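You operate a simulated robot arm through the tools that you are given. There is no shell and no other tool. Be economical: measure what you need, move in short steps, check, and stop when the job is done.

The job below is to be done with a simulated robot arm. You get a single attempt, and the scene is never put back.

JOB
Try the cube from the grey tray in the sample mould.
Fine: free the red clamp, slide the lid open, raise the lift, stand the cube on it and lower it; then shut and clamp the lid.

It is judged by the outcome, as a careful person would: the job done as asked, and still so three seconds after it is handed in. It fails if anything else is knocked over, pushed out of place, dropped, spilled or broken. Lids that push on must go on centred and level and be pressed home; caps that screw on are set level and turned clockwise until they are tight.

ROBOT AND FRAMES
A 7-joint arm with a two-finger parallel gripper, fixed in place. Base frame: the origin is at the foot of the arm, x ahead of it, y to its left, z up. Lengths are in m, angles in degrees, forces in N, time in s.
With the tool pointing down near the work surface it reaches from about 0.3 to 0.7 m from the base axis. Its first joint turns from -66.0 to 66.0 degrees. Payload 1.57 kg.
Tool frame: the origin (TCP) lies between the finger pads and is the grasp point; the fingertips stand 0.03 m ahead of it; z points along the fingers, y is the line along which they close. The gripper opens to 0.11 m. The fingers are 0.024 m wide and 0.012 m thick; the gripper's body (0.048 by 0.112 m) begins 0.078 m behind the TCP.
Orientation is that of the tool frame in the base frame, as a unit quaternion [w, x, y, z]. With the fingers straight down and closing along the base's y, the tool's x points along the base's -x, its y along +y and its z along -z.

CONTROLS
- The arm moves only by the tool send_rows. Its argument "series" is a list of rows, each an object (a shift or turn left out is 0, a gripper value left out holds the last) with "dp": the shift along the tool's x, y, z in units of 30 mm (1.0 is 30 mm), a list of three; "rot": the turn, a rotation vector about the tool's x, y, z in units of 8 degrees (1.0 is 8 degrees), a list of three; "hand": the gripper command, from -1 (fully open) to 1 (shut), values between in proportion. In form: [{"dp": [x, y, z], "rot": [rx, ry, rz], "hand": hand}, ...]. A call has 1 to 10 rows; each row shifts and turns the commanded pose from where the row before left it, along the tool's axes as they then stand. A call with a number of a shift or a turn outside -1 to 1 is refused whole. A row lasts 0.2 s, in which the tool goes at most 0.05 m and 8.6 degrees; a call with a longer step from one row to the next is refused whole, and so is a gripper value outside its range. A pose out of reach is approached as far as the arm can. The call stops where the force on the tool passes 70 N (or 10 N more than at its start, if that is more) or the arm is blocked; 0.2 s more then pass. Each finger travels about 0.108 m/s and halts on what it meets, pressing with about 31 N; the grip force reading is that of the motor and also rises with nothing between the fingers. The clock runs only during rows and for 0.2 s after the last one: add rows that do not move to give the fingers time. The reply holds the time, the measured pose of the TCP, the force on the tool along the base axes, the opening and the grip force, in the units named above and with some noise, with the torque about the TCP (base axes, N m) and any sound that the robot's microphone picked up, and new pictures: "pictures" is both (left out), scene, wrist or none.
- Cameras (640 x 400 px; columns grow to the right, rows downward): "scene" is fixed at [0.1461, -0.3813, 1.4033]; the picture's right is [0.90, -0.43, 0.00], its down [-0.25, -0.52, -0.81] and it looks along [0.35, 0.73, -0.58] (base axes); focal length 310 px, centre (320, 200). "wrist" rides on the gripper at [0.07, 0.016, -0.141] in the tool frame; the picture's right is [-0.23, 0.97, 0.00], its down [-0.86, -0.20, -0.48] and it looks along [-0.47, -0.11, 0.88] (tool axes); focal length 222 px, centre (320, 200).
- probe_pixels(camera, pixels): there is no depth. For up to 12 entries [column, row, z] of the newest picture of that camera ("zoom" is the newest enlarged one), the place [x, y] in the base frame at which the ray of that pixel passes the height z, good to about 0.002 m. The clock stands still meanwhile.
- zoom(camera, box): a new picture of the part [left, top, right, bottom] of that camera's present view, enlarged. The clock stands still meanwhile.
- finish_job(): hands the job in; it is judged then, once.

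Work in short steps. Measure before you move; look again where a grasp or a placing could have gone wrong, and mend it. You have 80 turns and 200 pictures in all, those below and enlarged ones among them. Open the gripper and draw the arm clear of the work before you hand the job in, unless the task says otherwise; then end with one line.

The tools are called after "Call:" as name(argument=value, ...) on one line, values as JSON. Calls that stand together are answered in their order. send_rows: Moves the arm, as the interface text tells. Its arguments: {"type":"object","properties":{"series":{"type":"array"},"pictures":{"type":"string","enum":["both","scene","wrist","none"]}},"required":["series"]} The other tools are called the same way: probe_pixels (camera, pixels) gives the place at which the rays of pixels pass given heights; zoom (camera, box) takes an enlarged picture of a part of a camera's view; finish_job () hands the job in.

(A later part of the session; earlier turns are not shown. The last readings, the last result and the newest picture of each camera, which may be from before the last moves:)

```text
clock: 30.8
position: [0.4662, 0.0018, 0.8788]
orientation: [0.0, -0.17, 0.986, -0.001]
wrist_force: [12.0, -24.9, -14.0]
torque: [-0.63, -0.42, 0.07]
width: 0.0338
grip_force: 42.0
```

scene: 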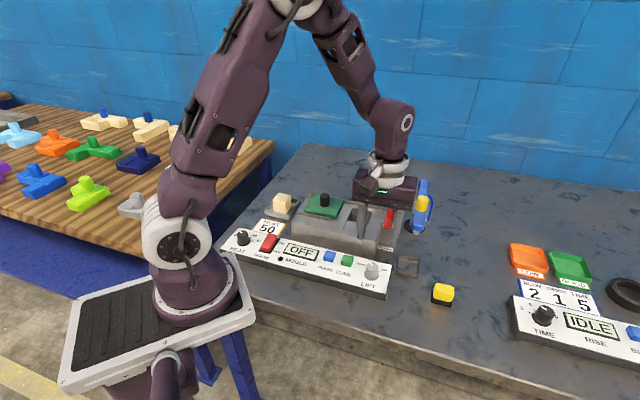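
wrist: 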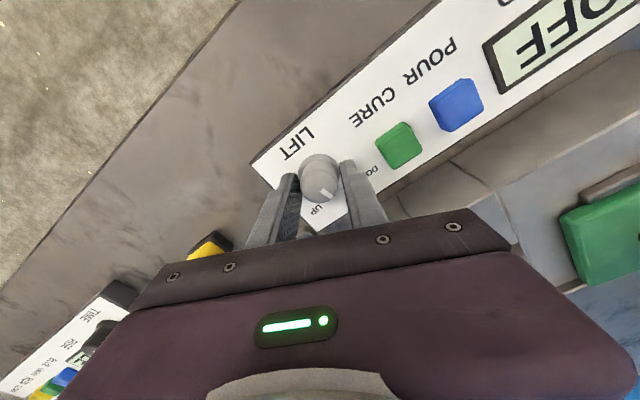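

The knob turns with the hand. Relieve 3 mm sideways and turn on ~48°.

Call:
send_rows(series=[{"dp": [0, -0.1, 0.03]}, {"rot": [0, 0, 0.8]}, {"rot": [0, 0, 0.8]}, {"rot": [0, 0, 0.8]}, {"rot": [0, 0, 0.8]}, {"rot": [0, 0, 0.8]}, {"rot": [0, 0, 0.8]}, {}])

```text
clock: 32.6
position: [0.4661, 0.0002, 0.8764]
orientation: [0.0, 0.163, 0.987, 0.0]
wrist_force: [-6.5, -8.9, 21.9]
torque: [-0.29, 0.2, -0.02]
width: 0.0338
grip_force: 41.6
```

scene: 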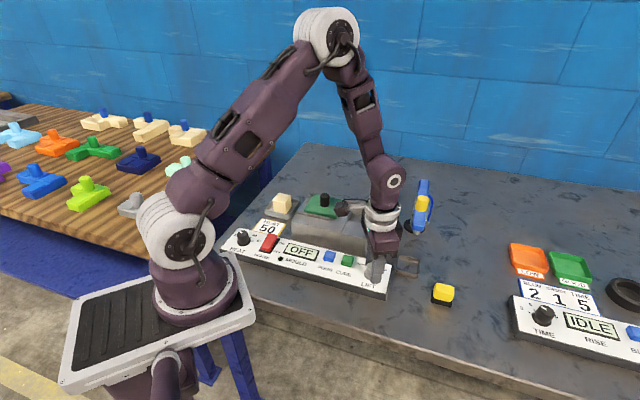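
wrist: 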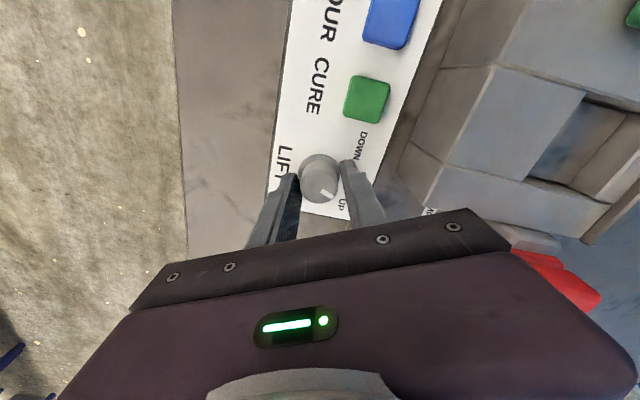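

~64° turned. Continue 26° to reach UP, watch torque.

Call:
send_rows(series=[{"rot": [0, 0, 0.8]}, {"rot": [0, 0, 0.8]}, {"rot": [0, 0, 0.8]}, {"rot": [0, 0, 0.8]}, {"rot": [0, 0, 0.2]}, {}], pictures="wrist")

Call:
zoom(camera="wrist", box=[240, 60, 440, 220])

```text
clock: 34.0
position: [0.4656, -0.0012, 0.8776]
orientation: [-0.002, 0.391, 0.921, -0.001]
wrist_force: [-10.1, -20.4, -11.9]
torque: [-0.77, -0.08, 0.75]
width: 0.0339
grip_force: 41.6
```

wrist: 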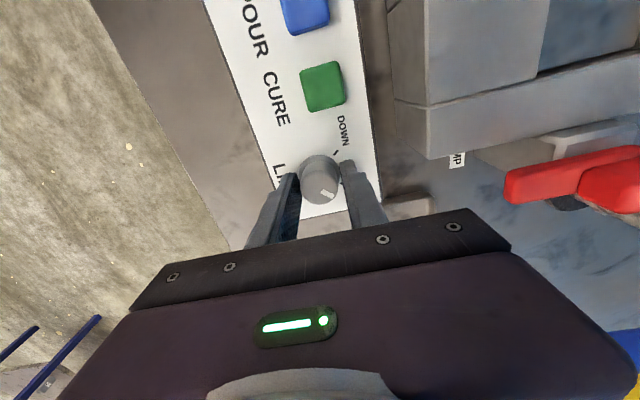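

```text
2.50 times, centred on (340, 140) of wrist
```

zoom: 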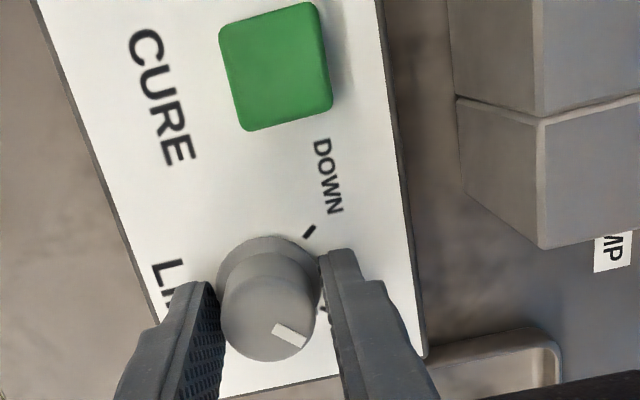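

Torque 0.75 Nm: the stop is reached at about UP. Open, rise and view the well.

Call:
send_rows(series=[{"hand": 0.18}, {}, {"dp": [0, 0, -1]}, {"dp": [0, 0, -1]}, {"dp": [0, 0, -1]}, {"dp": [0, 0, -1]}, {"dp": [0, 0.5, -1]}, {"dp": [0, 1, 0]}, {}])

Call:
zoom(camera="scene", box=[270, 180, 410, 300])

```text
clock: 36.0
position: [0.4967, 0.0315, 1.0267]
orientation: [0.0, 0.39, 0.921, 0.0]
wrist_force: [-0.8, 1.2, 0.8]
torque: [0.02, -0.03, 0.06]
width: 0.0452
grip_force: 0.1
```

scene: 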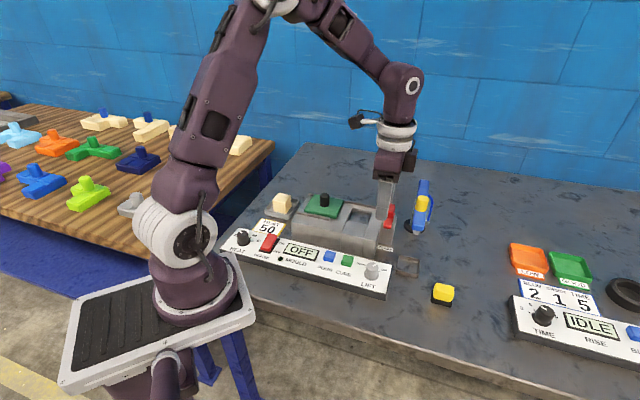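
wrist: 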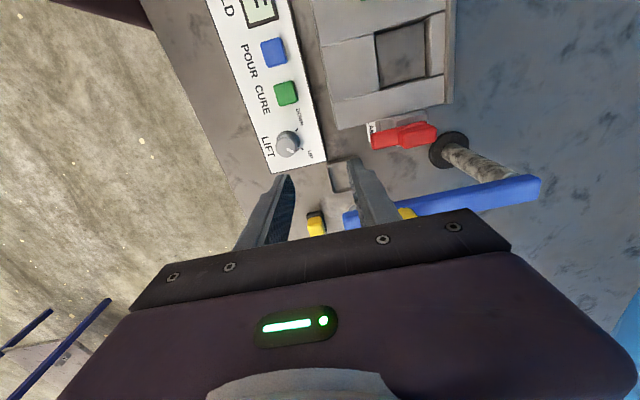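

```text
3.33 times, centred on (340, 240) of scene
```

zoom: 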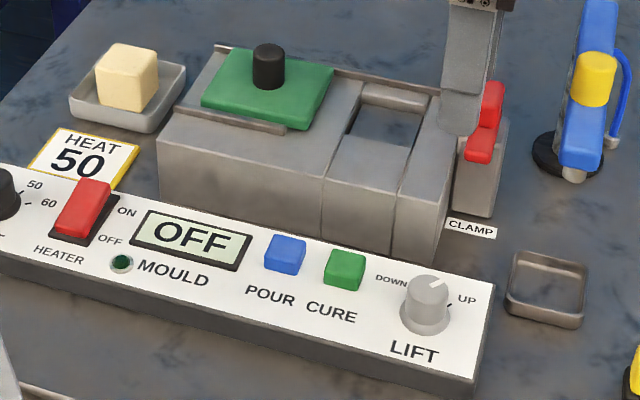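

Zoom to check knob pointer and well floor.

Call:
zoom(camera="wrist", box=[240, 0, 460, 165])

Call:
zoom(camera="scene", box=[335, 200, 395, 290])

```text
2.42 times, centred on (350, 82) of wrist
```

zoom: 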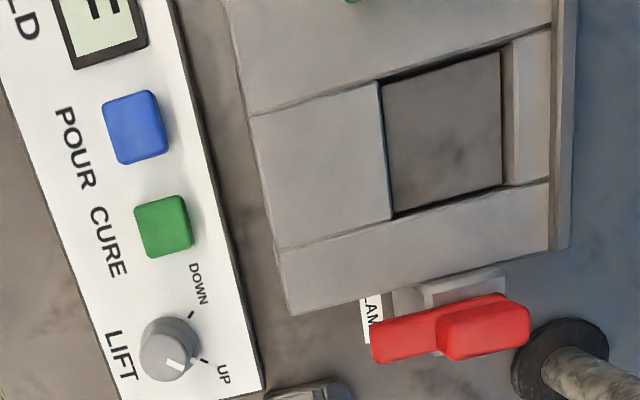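

```text
4.44 times, centred on (365, 245) of scene
```

zoom: 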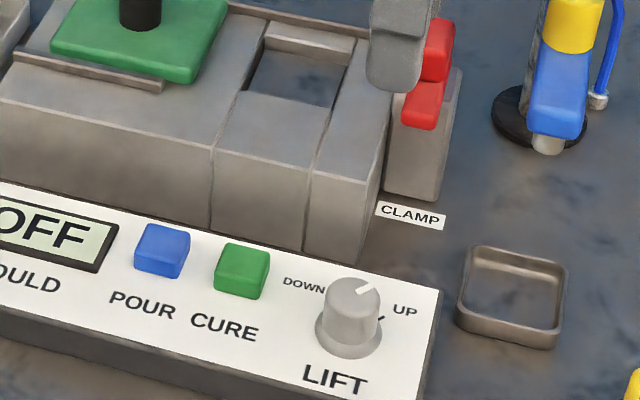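

Pointer is aligned with UP and the platform has risen close to flush. Measure platform corners.

Call:
probe_pixels(camera="wrist", pixels=[[376, 34.4, 0.88], [424.4, 21.5, 0.88], [425.2, 76, 0.88], [381, 87.5, 0.88], [376, 34.4, 0.87], [425.2, 76, 0.87]])

Call:
probe_pixels(camera="zoom", pixels=[[266, 48, 0.88], [349, 66, 0.88], [326, 108, 0.88], [247, 92, 0.88], [266, 48, 0.86], [349, 66, 0.86]])

```text
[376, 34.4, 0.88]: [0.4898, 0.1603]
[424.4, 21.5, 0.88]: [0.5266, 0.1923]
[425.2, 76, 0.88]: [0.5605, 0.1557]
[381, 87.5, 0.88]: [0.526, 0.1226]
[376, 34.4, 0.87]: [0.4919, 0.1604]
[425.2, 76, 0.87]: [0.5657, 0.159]
```

```text
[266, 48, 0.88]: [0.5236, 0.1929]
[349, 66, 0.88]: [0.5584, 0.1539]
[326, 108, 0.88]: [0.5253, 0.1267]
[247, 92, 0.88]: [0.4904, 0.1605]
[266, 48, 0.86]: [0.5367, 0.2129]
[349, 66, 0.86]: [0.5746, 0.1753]
```

Platform: 50 mm square at 45°, centre (0.525,0.158), z≈0.88. Move over the cube's tray at the current height.

Call:
send_rows(series=[{"dp": [0.95, 0.46, 0], "hand": -0.5}, {"dp": [0.95, 0.46, 0]}, {"dp": [0.95, 0.46, 0]}, {"dp": [0.95, 0.46, 0]}, {"dp": [0.95, 0.46, 0]}, {"dp": [0.95, 0.46, 0]}, {"dp": [0.95, 0.46, 0]}, {"dp": [0.95, 0.46, 0]}, {"dp": [0.95, 0.46, 0]}, {"dp": [0.4, 0.46, 0]}])

```text
clock: 38.2
position: [0.4118, 0.3209, 1.0265]
orientation: [0.0, 0.389, 0.921, 0.0]
wrist_force: [-0.3, 0.0, 1.0]
torque: [0.01, 0.01, -0.01]
width: 0.0825
grip_force: 0.1
```

scene: 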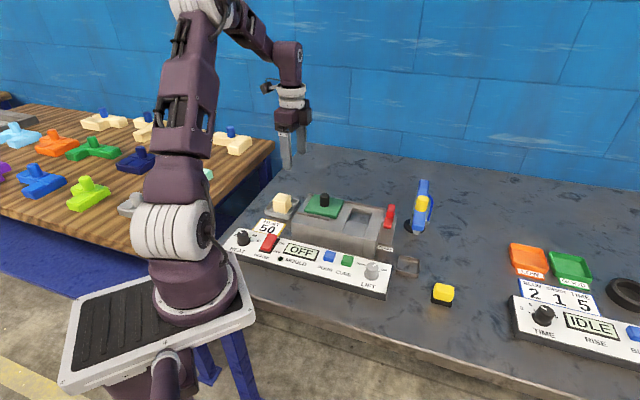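
wrist: 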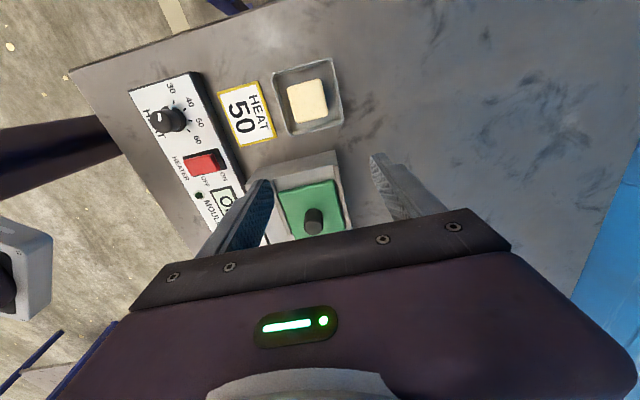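

Zoom both on the cube to measure its corners.

Call:
zoom(camera="scene", box=[255, 180, 315, 225])

Call:
zoom(camera="wrist", box=[250, 40, 370, 150])

```text
8.89 times, centred on (285, 202) of scene
```

zoom: 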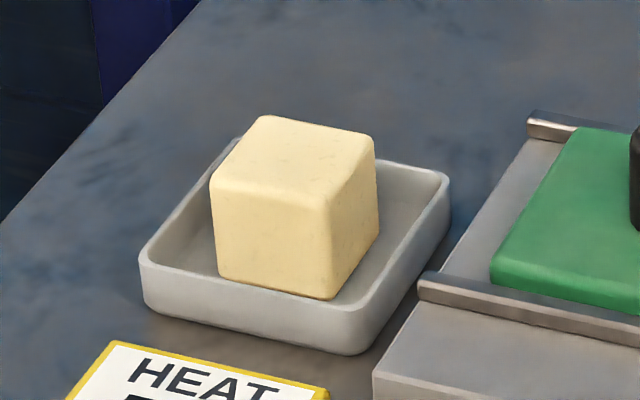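

```text
3.64 times, centred on (310, 95) of wrist
```

zoom: 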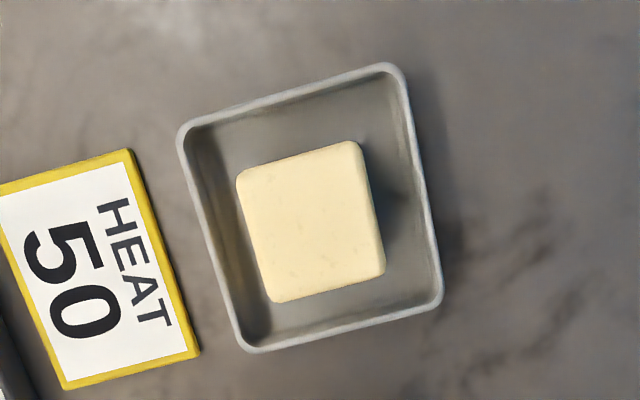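

Call:
probe_pixels(camera="zoom", pixels=[[237, 170, 0.87], [357, 142, 0.87], [385, 275, 0.87], [272, 302, 0.87], [237, 170, 0.86], [385, 275, 0.86], [180, 130, 0.84], [405, 70, 0.84], [442, 300, 0.84], [248, 348, 0.84]])

Call:
probe_pixels(camera="scene", pixels=[[278.5, 193.2, 0.87], [291.2, 195.75, 0.87], [285.6, 202.5, 0.87], [272.7, 200, 0.87], [285.6, 202.5, 0.86], [272.7, 200, 0.86], [273.5, 210.5, 0.83], [285.8, 213.3, 0.83]])

```text
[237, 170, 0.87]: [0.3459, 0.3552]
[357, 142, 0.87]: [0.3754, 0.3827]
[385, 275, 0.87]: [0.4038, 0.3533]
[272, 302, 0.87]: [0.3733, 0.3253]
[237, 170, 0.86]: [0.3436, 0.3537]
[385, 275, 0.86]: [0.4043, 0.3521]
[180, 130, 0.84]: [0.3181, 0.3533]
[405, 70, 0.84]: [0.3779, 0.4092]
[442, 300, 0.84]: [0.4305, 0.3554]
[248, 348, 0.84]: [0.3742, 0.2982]
```

```text
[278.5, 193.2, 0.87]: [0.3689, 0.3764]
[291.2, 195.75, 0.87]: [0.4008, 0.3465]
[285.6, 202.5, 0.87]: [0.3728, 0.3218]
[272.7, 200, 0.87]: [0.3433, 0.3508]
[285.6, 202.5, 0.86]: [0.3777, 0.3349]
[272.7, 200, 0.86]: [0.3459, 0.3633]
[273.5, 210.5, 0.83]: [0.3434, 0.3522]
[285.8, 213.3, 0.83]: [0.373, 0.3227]
```

Cube: side ≈41 mm, top z≈0.867, centre (0.374,0.353), aligned at 45°. Move above it, partially down with opening 0.065.

Call:
send_rows(series=[{"dp": [0.8, -0.07, 0], "hand": -0.2}, {"dp": [0.83, -0.07, 0]}, {"dp": [0, 0, 0.9]}, {"dp": [0, 0, 0.9]}, {"dp": [0, 0, 0.9]}, {}], pictures="wrist")

Call:
zoom(camera="wrist", box=[220, 80, 420, 250])

```text
clock: 39.6
position: [0.3727, 0.3527, 0.9456]
orientation: [0.0, 0.39, 0.921, 0.0]
wrist_force: [-0.3, -1.0, 0.1]
torque: [0.02, 0.0, 0.01]
width: 0.0663
grip_force: 0.0
```

wrist: 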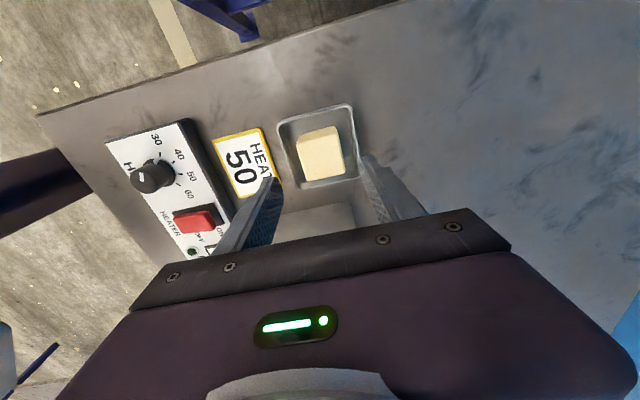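

```text
2.35 times, centred on (320, 165) of wrist
```

zoom: 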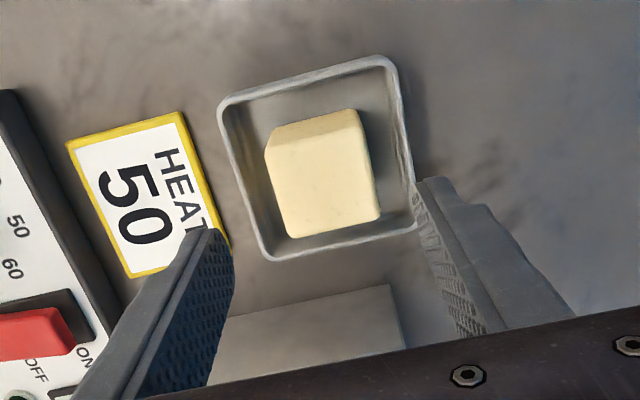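

Call:
probe_pixels(camera="zoom", pixels=[[268, 150, 0.867], [361, 130, 0.867], [380, 216, 0.867], [288, 238, 0.867]])

```text
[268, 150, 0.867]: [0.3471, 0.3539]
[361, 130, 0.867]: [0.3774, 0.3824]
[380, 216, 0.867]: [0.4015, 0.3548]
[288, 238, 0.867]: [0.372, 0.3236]
```

Centre (0.3745,0.3537). Descend to z≈0.877 and close.

Call:
send_rows(series=[{"dp": [0, 0.06, 0.8]}, {"dp": [0, 0, 0.8]}, {"dp": [0, 0, 0.65]}, {}, {"hand": 1}, {}, {}], pictures="wrist")

```text
clock: 41.2
position: [0.3761, 0.355, 0.8781]
orientation: [0.0, 0.39, 0.921, 0.0]
wrist_force: [-0.8, -0.2, -0.2]
torque: [-0.01, 0.02, 0.0]
width: 0.0428
grip_force: 30.2
```

wrist: 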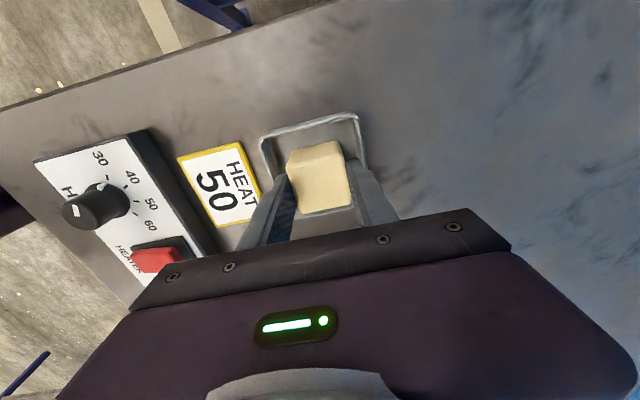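

Cube held (0.043). Lift 135 mm straight up, then look.

Call:
send_rows(series=[{"dp": [0, 0, -0.5]}, {"dp": [0, 0, -1]}, {"dp": [0, 0, -1]}, {"dp": [0, 0, -1]}, {"dp": [0, 0, -1]}, {"rot": [0, 0, -0.11]}, {}], pictures="wrist")

```text
clock: 42.8
position: [0.3753, 0.3547, 1.0133]
orientation: [0.0, 0.382, 0.924, 0.001]
wrist_force: [0.0, -0.1, -1.3]
torque: [-0.01, -0.01, 0.02]
width: 0.0427
grip_force: 30.8
```

wrist: 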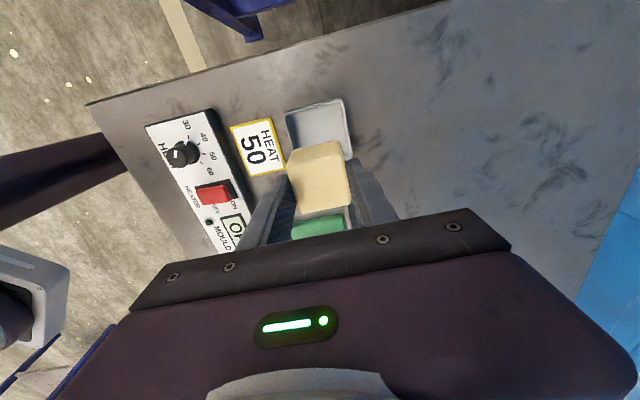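

Carry it over the platform, about −245 mm tool x, −34 mm tool y.

Call:
send_rows(series=[{"dp": [-0.907, -0.124, 0]}, {"dp": [-0.907, -0.124, 0]}, {"dp": [-0.907, -0.124, 0]}, {"dp": [-0.907, -0.124, 0]}, {"dp": [-0.907, -0.124, 0]}, {"dp": [-0.907, -0.124, 0]}, {"dp": [-0.907, -0.124, 0]}, {"dp": [-0.907, -0.124, 0]}, {"dp": [-0.907, -0.124, 0]}, {}])

Call:
zoom(camera="scene", box=[300, 170, 420, 260])

Call:
zoom(camera="wrist", box=[240, 100, 420, 230])

```text
clock: 45.0
position: [0.5242, 0.1569, 1.0136]
orientation: [0.0, 0.382, 0.924, 0.001]
wrist_force: [0.3, 0.0, 0.3]
torque: [0.02, -0.01, -0.01]
width: 0.0428
grip_force: 30.9
```

scene: 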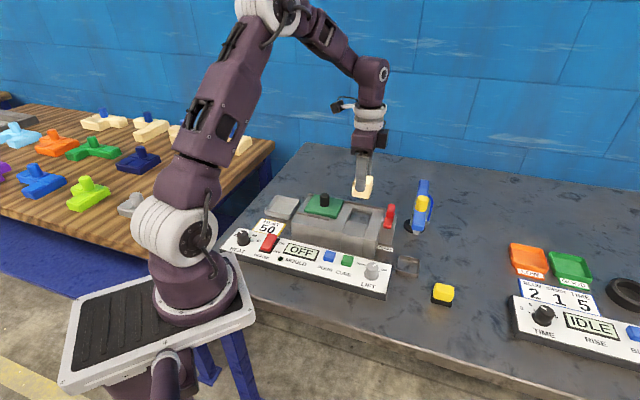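
wrist: 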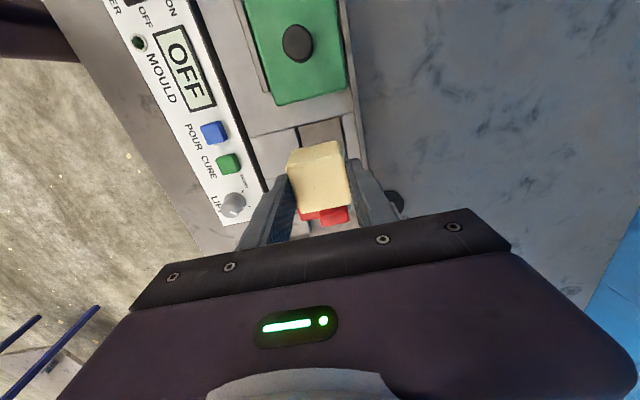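

```text
4.44 times, centred on (360, 215) of scene
```

zoom: 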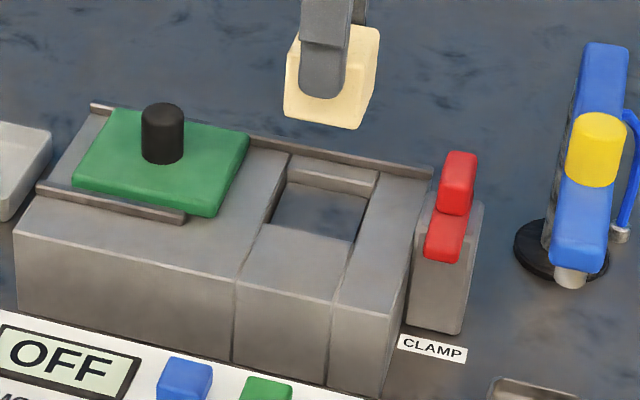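

```text
3.08 times, centred on (330, 165) of wrist
```

zoom: 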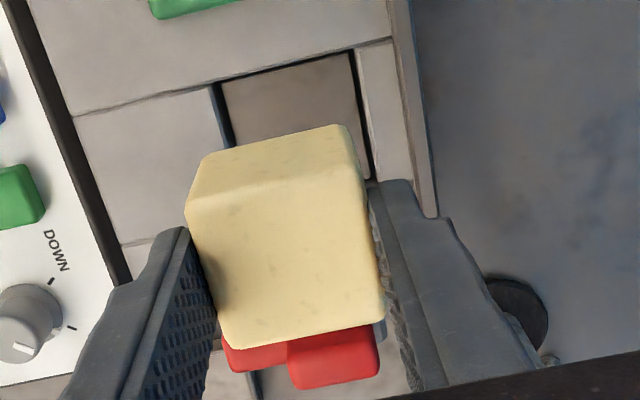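

Check the visible platform edge against the expected target.

Call:
probe_pixels(camera="zoom", pixels=[[222, 84, 0.88], [352, 52, 0.88], [213, 88, 0.888], [357, 48, 0.888], [188, 205, 0.98], [375, 320, 0.995], [203, 165, 0.999], [345, 128, 0.999], [372, 178, 0.88]])

```text
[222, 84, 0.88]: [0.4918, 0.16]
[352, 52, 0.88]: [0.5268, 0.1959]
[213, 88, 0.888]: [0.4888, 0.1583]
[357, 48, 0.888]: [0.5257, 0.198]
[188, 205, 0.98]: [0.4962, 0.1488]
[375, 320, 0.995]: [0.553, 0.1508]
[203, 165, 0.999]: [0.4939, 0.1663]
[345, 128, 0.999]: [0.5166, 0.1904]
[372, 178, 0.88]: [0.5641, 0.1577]
```

Well centre: s≈0.2595, t≈0.484; hand t is 2.4 mm short. Correct and descend 66 mm.

Call:
send_rows(series=[{"dp": [0, 0.08, 0.6]}, {"dp": [0, 0, 0.8]}, {"dp": [0, 0, 0.6]}, {"dp": [0, 0, 0.2]}, {}])

Call:
zoom(camera="scene", box=[300, 170, 420, 260])

Call:
zoom(camera="wrist", box=[240, 100, 420, 230])

```text
clock: 46.2
position: [0.5266, 0.1594, 0.9475]
orientation: [0.0, 0.383, 0.924, 0.0]
wrist_force: [-0.5, 0.2, -0.8]
torque: [0.0, 0.01, 0.02]
width: 0.0427
grip_force: 30.7
```

scene: 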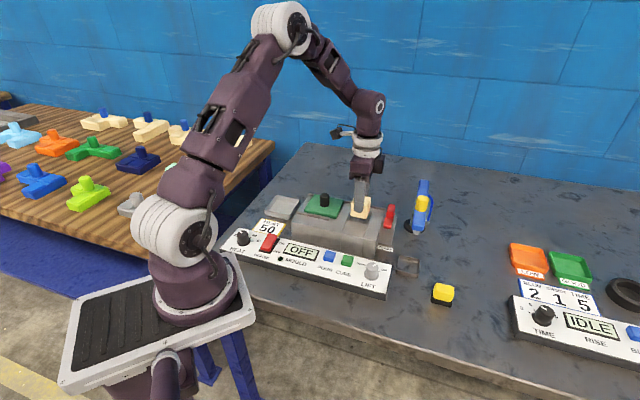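
wrist: 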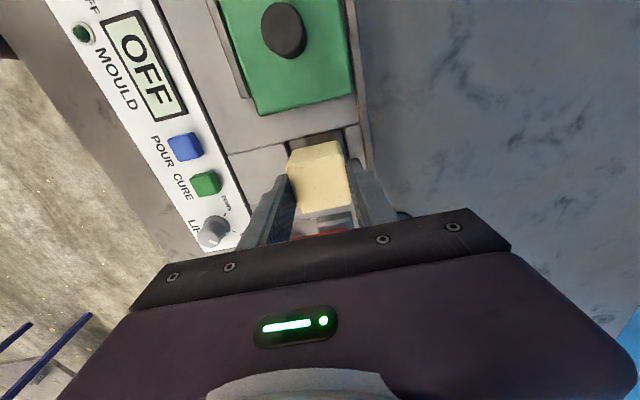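

```text
4.44 times, centred on (360, 215) of scene
```

zoom: 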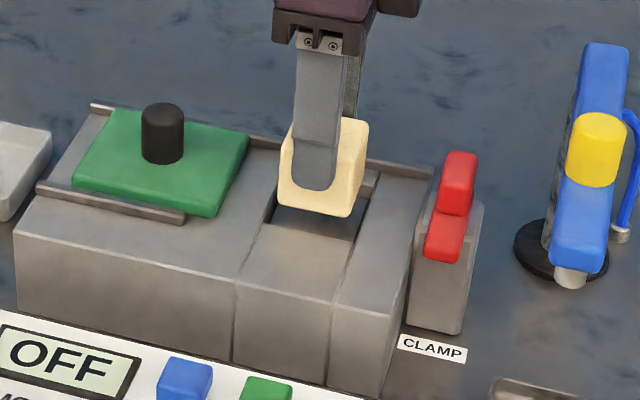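

```text
3.08 times, centred on (330, 165) of wrist
```

zoom: 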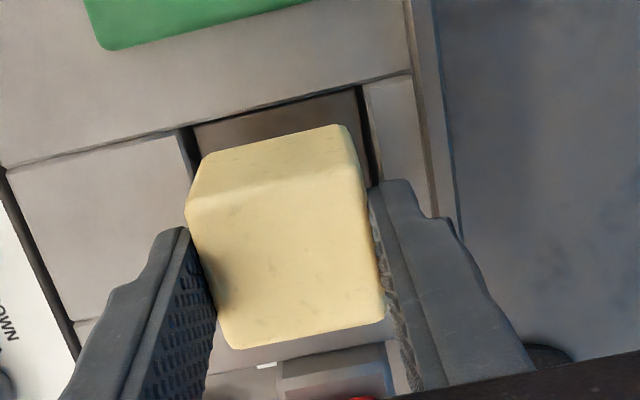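

Cube hovers ~15–18 mm above platform, well placed. Lower in small steps until contact shows.

Call:
send_rows(series=[{"dp": [0, 0, 0.3]}, {"dp": [0, 0, 0.15]}, {}], pictures="none")

Call:
send_rows(series=[{"dp": [0, 0, 0.1]}, {}], pictures="wrist")

Call:
zoom(camera="scene", box=[330, 180, 400, 240])

```text
clock: 47.0
position: [0.5265, 0.1593, 0.9353]
orientation: [0.0, 0.383, 0.924, 0.0]
wrist_force: [0.0, -0.5, -0.3]
torque: [0.01, 0.01, 0.01]
width: 0.0428
grip_force: 30.6
```

```text
clock: 47.6
position: [0.5264, 0.158, 0.932]
orientation: [-0.001, 0.383, 0.924, 0.0]
wrist_force: [0.4, 0.1, 0.1]
torque: [0.02, 0.0, 0.01]
width: 0.0425
grip_force: 31.2
```

wrist: 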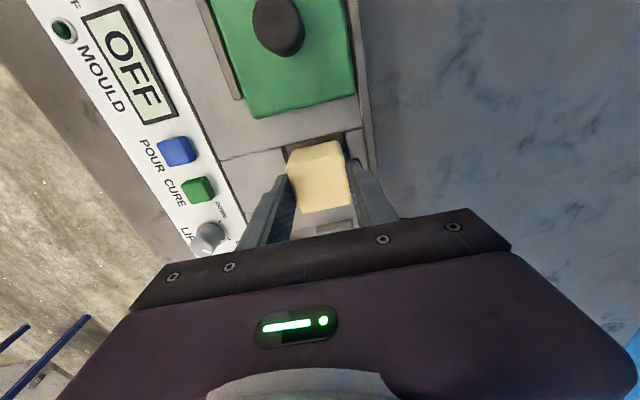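

```text
6.67 times, centred on (365, 210) of scene
```

zoom: 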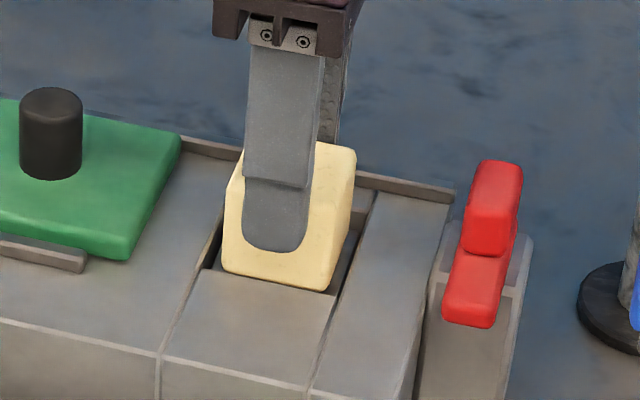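

No contact yet; laterally centred in the well. Continue down in 2–3 mm steps.

Call:
send_rows(series=[{"dp": [0, 0, 0.08]}, {}], pictures="none")

Call:
send_rows(series=[{"dp": [0, 0, 0.08]}, {}], pictures="wrist")

Call:
zoom(camera="scene", box=[330, 180, 400, 240])

```text
clock: 48.2
position: [0.5271, 0.1598, 0.9297]
orientation: [0.001, 0.383, 0.924, 0.0]
wrist_force: [-2.8, 0.7, 19.3]
torque: [0.01, 0.23, 0.02]
width: 0.0425
grip_force: 30.9
```

```text
clock: 48.8
position: [0.5271, 0.1603, 0.9275]
orientation: [0.002, 0.383, 0.924, 0.001]
wrist_force: [6.0, 0.6, 23.1]
torque: [-0.06, -0.19, 0.0]
width: 0.0426
grip_force: 31.1
```

wrist: 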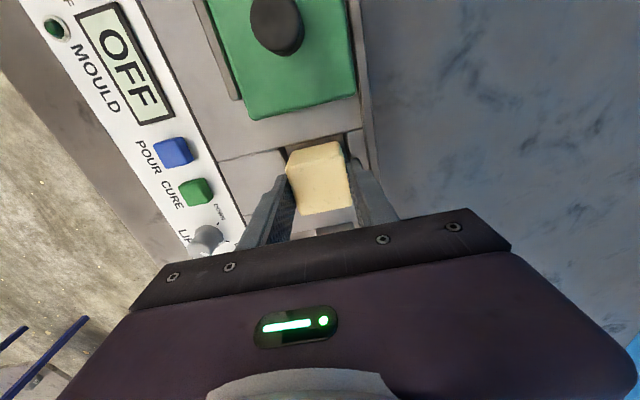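

```text
6.67 times, centred on (365, 210) of scene
```

zoom: 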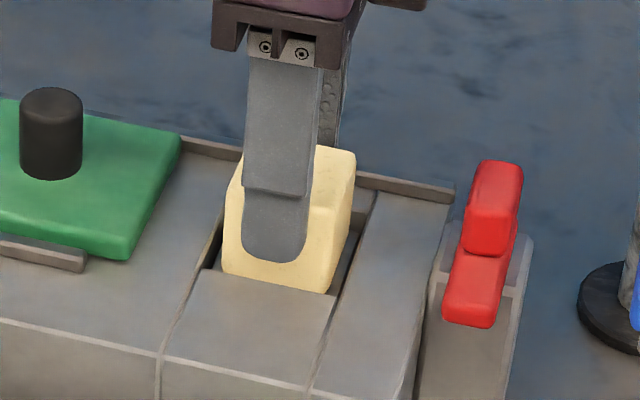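

Contact: 20+ N upward from z≈0.93. Relieve 2 mm, open slightly, rise.

Call:
send_rows(series=[{"dp": [0, 0, -0.08]}, {}, {"hand": 0.05}, {}, {}, {"dp": [0, 0, -0.5]}, {"dp": [0, 0, -1]}, {"dp": [0, 0, -1]}, {"dp": [0, 0, -1]}, {}])

Call:
zoom(camera="scene", box=[330, 180, 400, 240])

Call:
zoom(camera="wrist", box=[240, 100, 420, 230])

```text
clock: 51.0
position: [0.526, 0.1579, 1.0332]
orientation: [0.0, 0.383, 0.924, -0.001]
wrist_force: [-0.6, 0.1, 0.4]
torque: [0.01, 0.05, 0.02]
width: 0.0522
grip_force: 0.0
```

scene: 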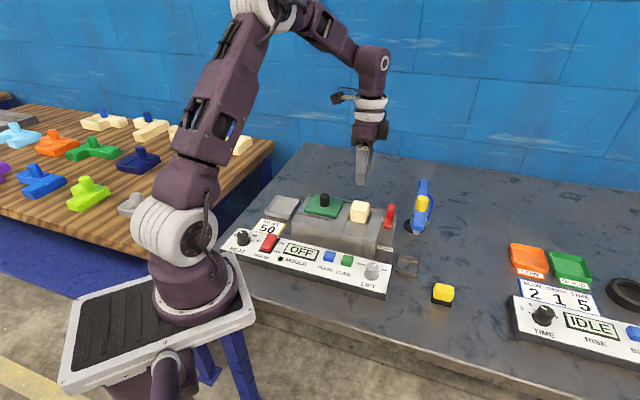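
wrist: 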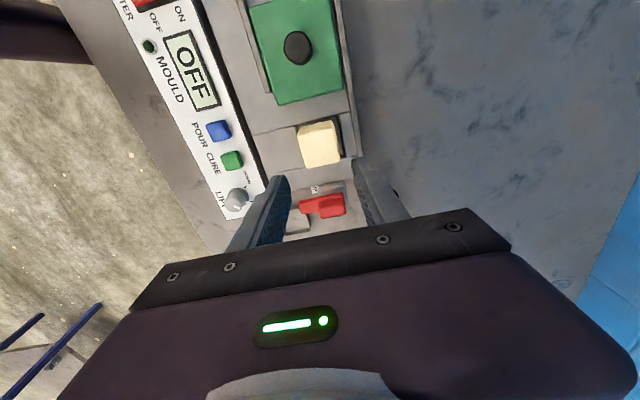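

```text
6.67 times, centred on (365, 210) of scene
```

zoom: 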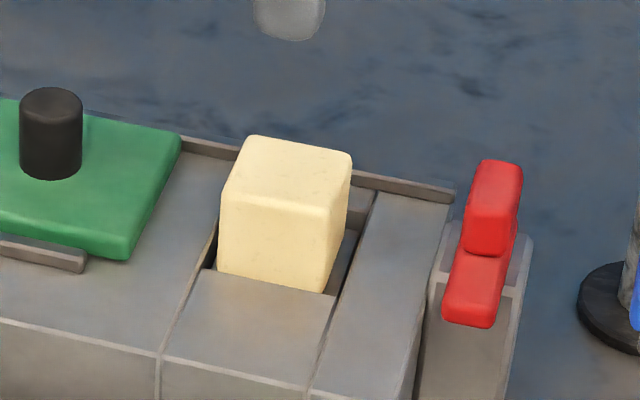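

```text
3.08 times, centred on (330, 165) of wrist
```

zoom: 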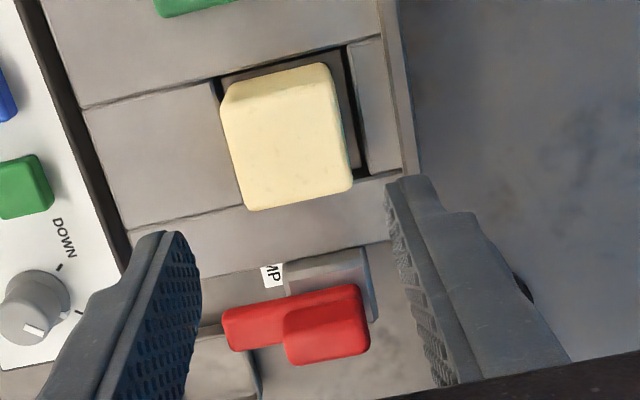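

Cube stands upright. Check it lies wholly on the platform by measuring its top corners.

Call:
probe_pixels(camera="scene", pixels=[[354.05, 200.5, 0.919], [369.8, 203.2, 0.919], [365.8, 211.2, 0.919], [350.3, 208.8, 0.919], [354.05, 200.5, 0.928], [369.8, 203.2, 0.928], [365.8, 211.2, 0.928], [350.3, 208.8, 0.928]])

Call:
probe_pixels(camera="zoom", pixels=[[221, 108, 0.919], [330, 75, 0.919], [352, 185, 0.919], [246, 210, 0.919], [246, 210, 0.928], [352, 185, 0.928], [221, 108, 0.928], [330, 75, 0.928]])

```text
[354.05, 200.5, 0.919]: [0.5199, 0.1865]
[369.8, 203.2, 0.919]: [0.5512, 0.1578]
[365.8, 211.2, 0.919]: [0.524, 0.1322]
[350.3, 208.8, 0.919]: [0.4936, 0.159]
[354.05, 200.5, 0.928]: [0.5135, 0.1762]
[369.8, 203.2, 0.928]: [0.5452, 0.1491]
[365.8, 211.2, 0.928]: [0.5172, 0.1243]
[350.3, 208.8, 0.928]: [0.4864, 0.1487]
```

```text
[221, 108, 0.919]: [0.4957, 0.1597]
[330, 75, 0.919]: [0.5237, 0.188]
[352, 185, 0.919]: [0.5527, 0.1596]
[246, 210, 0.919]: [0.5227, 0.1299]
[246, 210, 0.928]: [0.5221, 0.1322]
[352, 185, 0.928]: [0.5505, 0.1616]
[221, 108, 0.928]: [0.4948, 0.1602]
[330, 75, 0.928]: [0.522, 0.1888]
```

Cube centred at (0.523,0.159), bottom z≈0.878: wholly on the platform. Go to the lift knob to turn it back down.

Call:
send_rows(series=[{"dp": [-0.38, -0.86, 0], "hand": 0.15}, {"dp": [-0.38, -0.86, 0]}, {"dp": [-0.38, -0.86, 0]}, {"dp": [-0.38, -0.86, 0]}, {"dp": [-0.38, -0.86, 0]}, {"dp": [-0.38, -0.86, 0]}, {"dp": [0, 0, 1]}, {"dp": [0, 0, 1]}, {"dp": [0, 0, 1]}, {}], pictures="wrist")

Call:
zoom(camera="wrist", box=[240, 80, 420, 230])

```text
clock: 53.2
position: [0.4661, 0.0034, 0.9435]
orientation: [-0.001, 0.383, 0.924, 0.0]
wrist_force: [-0.3, 0.1, -0.8]
torque: [0.0, 0.0, 0.02]
width: 0.0473
grip_force: 0.0
```

wrist: 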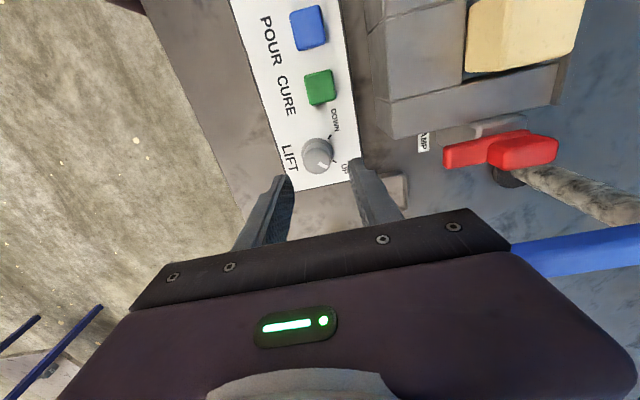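

```text
2.67 times, centred on (330, 155) of wrist
```

zoom: 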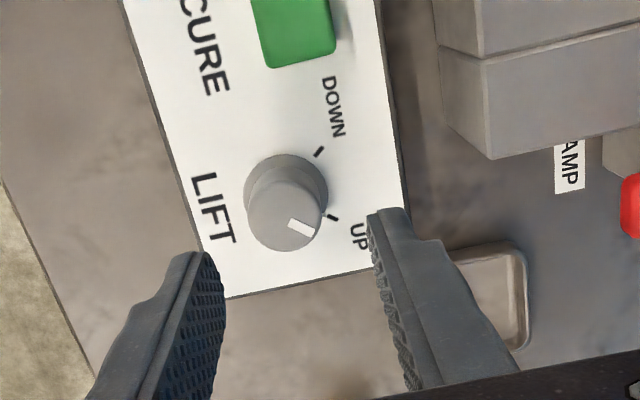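

Correct −2.5 mm in tool y, descend to 0.878, close and start the counter-clockwise turn.

Call:
send_rows(series=[{"dp": [-0.03, -0.08, 0.75]}, {"dp": [0, 0, 0.75]}, {"dp": [0, 0, 0.68]}, {}, {"hand": 1}, {}, {}], pictures="none")

Call:
send_rows(series=[{"rot": [0, 0, -0.8]}, {"rot": [0, 0, -0.8]}, {"rot": [0, 0, -0.8]}, {"rot": [0, 0, -0.8]}, {}], pictures="wrist")

```text
clock: 54.8
position: [0.4638, 0.0002, 0.879]
orientation: [0.0, 0.383, 0.924, 0.0]
wrist_force: [-1.9, -3.2, -7.3]
torque: [-0.4, -0.37, -0.01]
width: 0.0338
grip_force: 41.1
```

```text
clock: 56.0
position: [0.4635, 0.0009, 0.8787]
orientation: [0.0, 0.167, 0.986, 0.001]
wrist_force: [-3.6, 16.7, 26.7]
torque: [0.67, 0.17, -0.01]
width: 0.0339
grip_force: 41.4
```

wrist: 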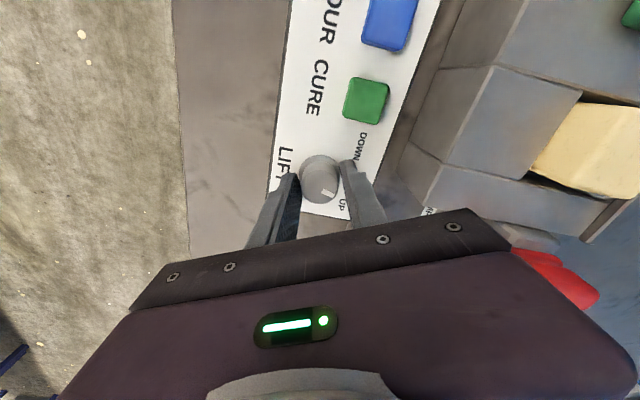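

Turning with the hand, and the cube is sinking. Continue.

Call:
send_rows(series=[{"rot": [0, 0, -0.7]}, {"rot": [0, 0, -0.7]}, {"rot": [0, 0, -0.7]}, {"rot": [0, 0, -0.7]}, {"rot": [0, 0, -0.7]}, {}])

Call:
zoom(camera="scene", box=[310, 180, 430, 290])

```text
clock: 57.4
position: [0.465, 0.0009, 0.8778]
orientation: [0.002, -0.076, 0.997, 0.001]
wrist_force: [6.6, 34.9, 23.1]
torque: [1.0, 0.11, -0.06]
width: 0.0338
grip_force: 41.5
```

scene: 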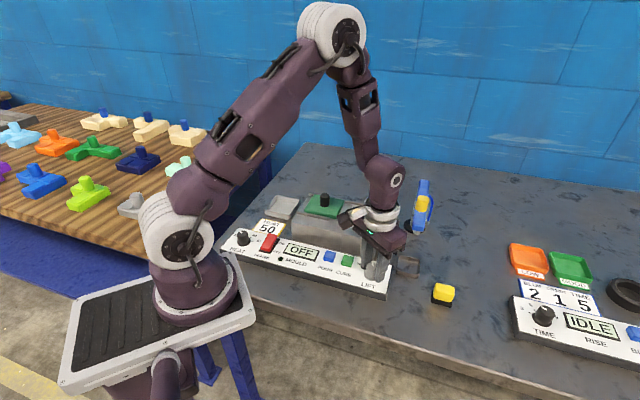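
wrist: 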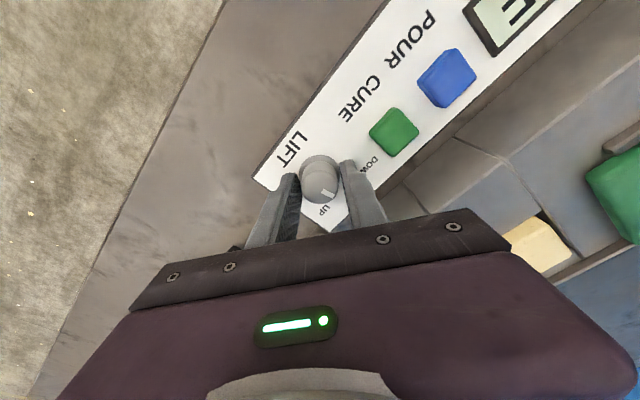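

```text
3.64 times, centred on (370, 235) of scene
```

zoom: 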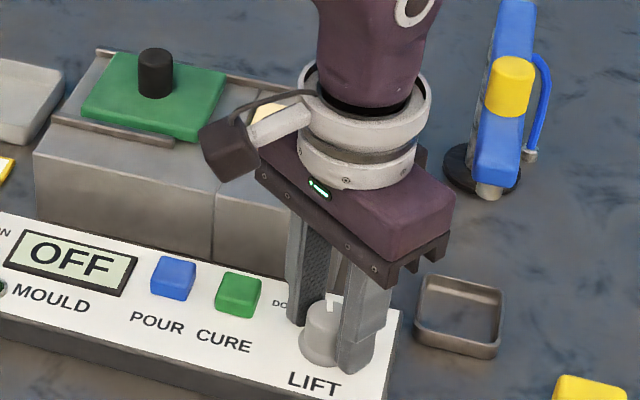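

Side force +35 N in y: relieve 4 mm, then turn the remaining ~37°.

Call:
send_rows(series=[{"dp": [0, 0.12, -0.05]}, {"rot": [0, 0, -0.8]}, {"rot": [0, 0, -0.8]}, {"rot": [0, 0, -0.8]}, {"rot": [0, 0, -0.8]}, {"rot": [0, 0, -0.8]}, {"rot": [0, 0, -0.75]}, {}])

Call:
zoom(camera="wrist", box=[240, 80, 420, 230])

```text
clock: 59.2
position: [0.4631, 0.0012, 0.8802]
orientation: [-0.001, -0.395, 0.919, -0.001]
wrist_force: [13.6, -19.1, -16.6]
torque: [-0.82, 0.04, -0.61]
width: 0.0337
grip_force: 41.4
```

scene: 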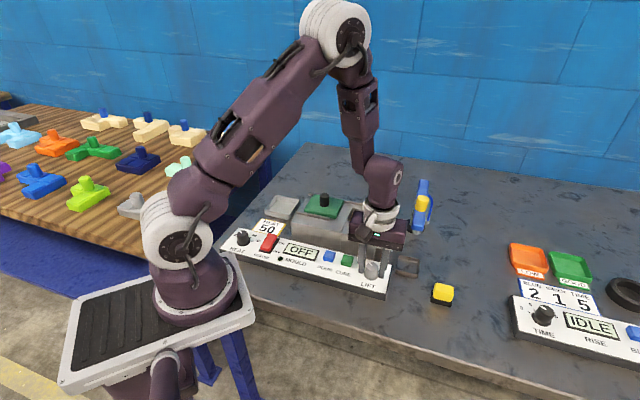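
wrist: 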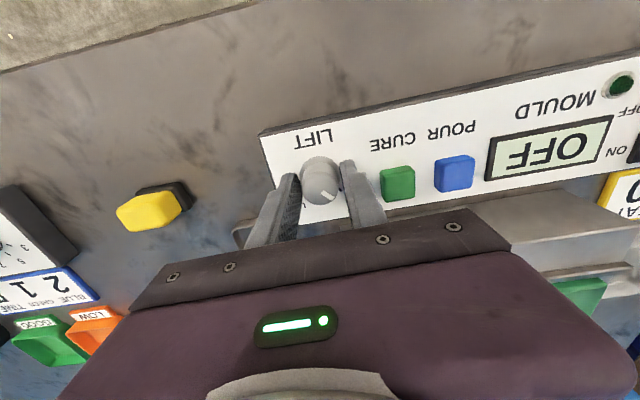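

```text
2.67 times, centred on (330, 155) of wrist
```

zoom: 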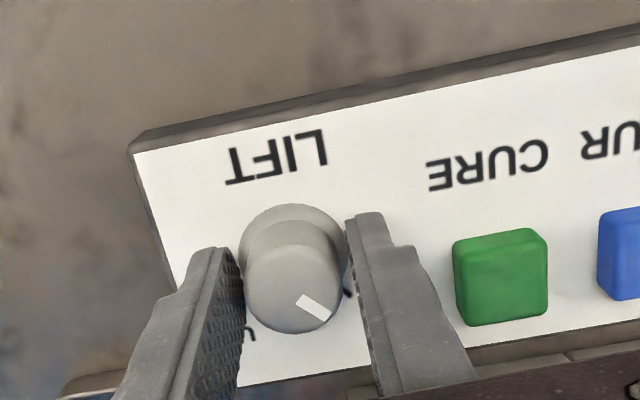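

Knob at DOWN against its stop. Release, rise and move above the lid's knob (0.459,0.228).

Call:
send_rows(series=[{"hand": 0.18}, {}, {"dp": [0, 0, -1], "rot": [0, 0, 0.18]}, {"dp": [0, 0, -1]}, {"dp": [0, 0, -1]}, {"dp": [0, 0, -1]}], pictures="none")

Call:
send_rows(series=[{"dp": [-0.87, 0.907, 0], "hand": -0.05}, {"dp": [-0.87, 0.907, 0]}, {"dp": [-0.87, 0.907, 0]}, {"dp": [-0.87, 0.907, 0]}, {"dp": [-0.87, 0.907, 0]}, {"dp": [-0.87, 0.907, 0]}, {}])

Call:
zoom(camera="wrist", box=[200, 70, 420, 240])

Call:
zoom(camera="scene", box=[310, 190, 420, 290])

```text
clock: 60.6
position: [0.4625, 0.0021, 1.0004]
orientation: [-0.001, -0.385, 0.923, -0.001]
wrist_force: [0.2, 0.1, -0.6]
torque: [-0.05, 0.02, 0.0]
width: 0.045
grip_force: 0.0
```

```text
clock: 62.2
position: [0.4574, 0.2301, 1.0006]
orientation: [-0.001, -0.384, 0.923, 0.0]
wrist_force: [-0.5, -0.4, -0.3]
torque: [0.0, 0.0, 0.01]
width: 0.0576
grip_force: 0.0
```

scene: 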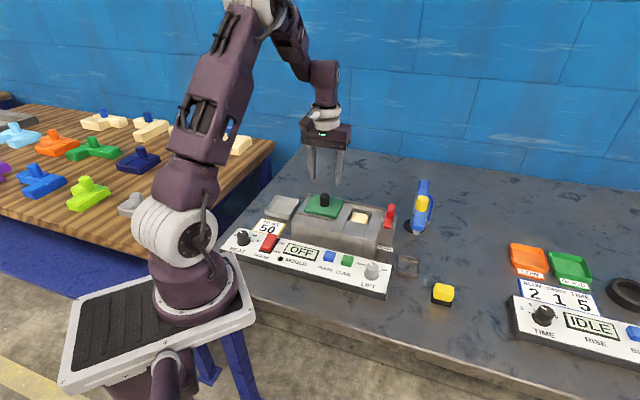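
wrist: 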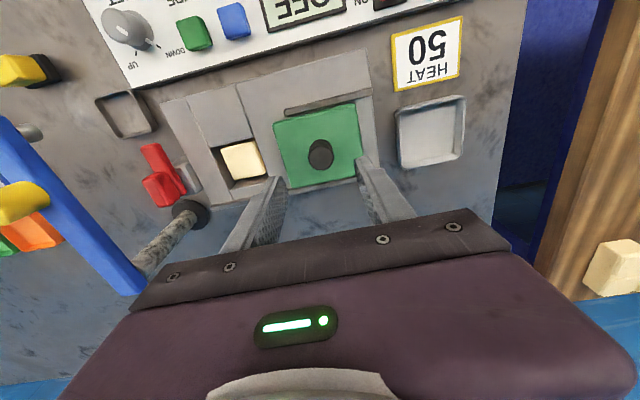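

```text
2.35 times, centred on (310, 155) of wrist
```

zoom: 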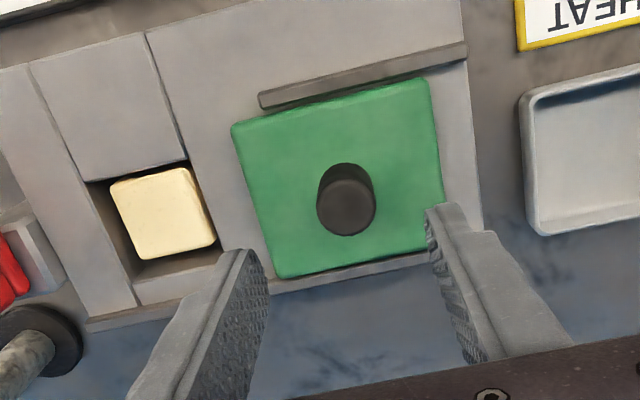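

```text
4.00 times, centred on (365, 240) of scene
```

zoom: 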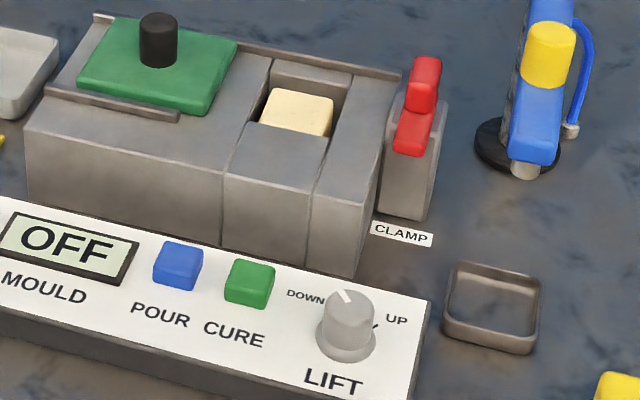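

Knob is at DOWN and the cube has sunk. Check its top is below the rim (z 0.888) and recheck the lid knob position.

Call:
probe_pixels(camera="scene", pixels=[[359.5, 218.25, 0.89], [359.5, 218.25, 0.88], [359.5, 218.25, 0.87]])

Call:
probe_pixels(camera="wrist", pixels=[[242.8, 160.1, 0.89], [242.8, 160.1, 0.88], [242.8, 160.1, 0.87], [321, 157.5, 0.93], [340, 140, 0.9]])

```text
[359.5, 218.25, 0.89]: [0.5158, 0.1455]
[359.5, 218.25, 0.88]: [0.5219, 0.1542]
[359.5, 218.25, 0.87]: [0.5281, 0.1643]
```

```text
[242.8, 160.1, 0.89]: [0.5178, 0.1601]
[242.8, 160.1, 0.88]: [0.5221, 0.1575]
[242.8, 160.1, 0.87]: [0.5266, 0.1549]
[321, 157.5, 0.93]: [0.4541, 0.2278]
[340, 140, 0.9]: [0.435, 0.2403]
```

Cube top ≈0.879, below the rim. Descend on the lid knob and grip.

Call:
send_rows(series=[{"dp": [0, 0, 0.8]}, {"dp": [0, 0, 0.8]}, {"dp": [0, 0, 0.53]}, {}, {"hand": 1}, {}, {}], pictures="wrist")

```text
clock: 63.8
position: [0.4585, 0.2284, 0.9366]
orientation: [0.0, -0.384, 0.924, -0.001]
wrist_force: [-1.1, 2.9, -7.1]
torque: [-0.02, -0.53, 0.06]
width: 0.0255
grip_force: 36.9
```

wrist: 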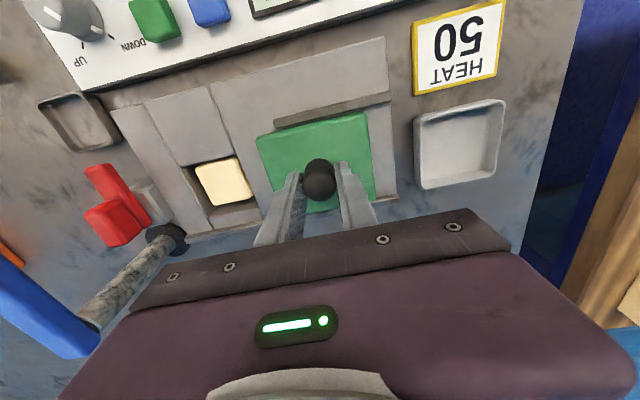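

Slide the lid back: 75 mm first.

Call:
send_rows(series=[{"dp": [0, -0.3, 0]}, {"dp": [0, -0.4, 0]}, {"dp": [0, -0.4, 0]}, {"dp": [0, -0.4, 0]}, {"dp": [0, -0.4, 0]}, {"dp": [0, -0.4, 0]}, {"dp": [0, -0.2, 0]}, {}], pictures="wrist")

```text
clock: 65.6
position: [0.5119, 0.1755, 0.937]
orientation: [0.0, -0.383, 0.924, 0.0]
wrist_force: [0.9, -1.6, -18.5]
torque: [-0.47, -0.15, 0.04]
width: 0.0253
grip_force: 36.8
```

wrist: 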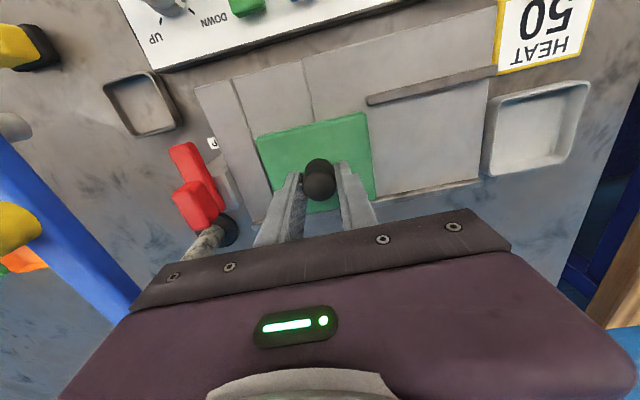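

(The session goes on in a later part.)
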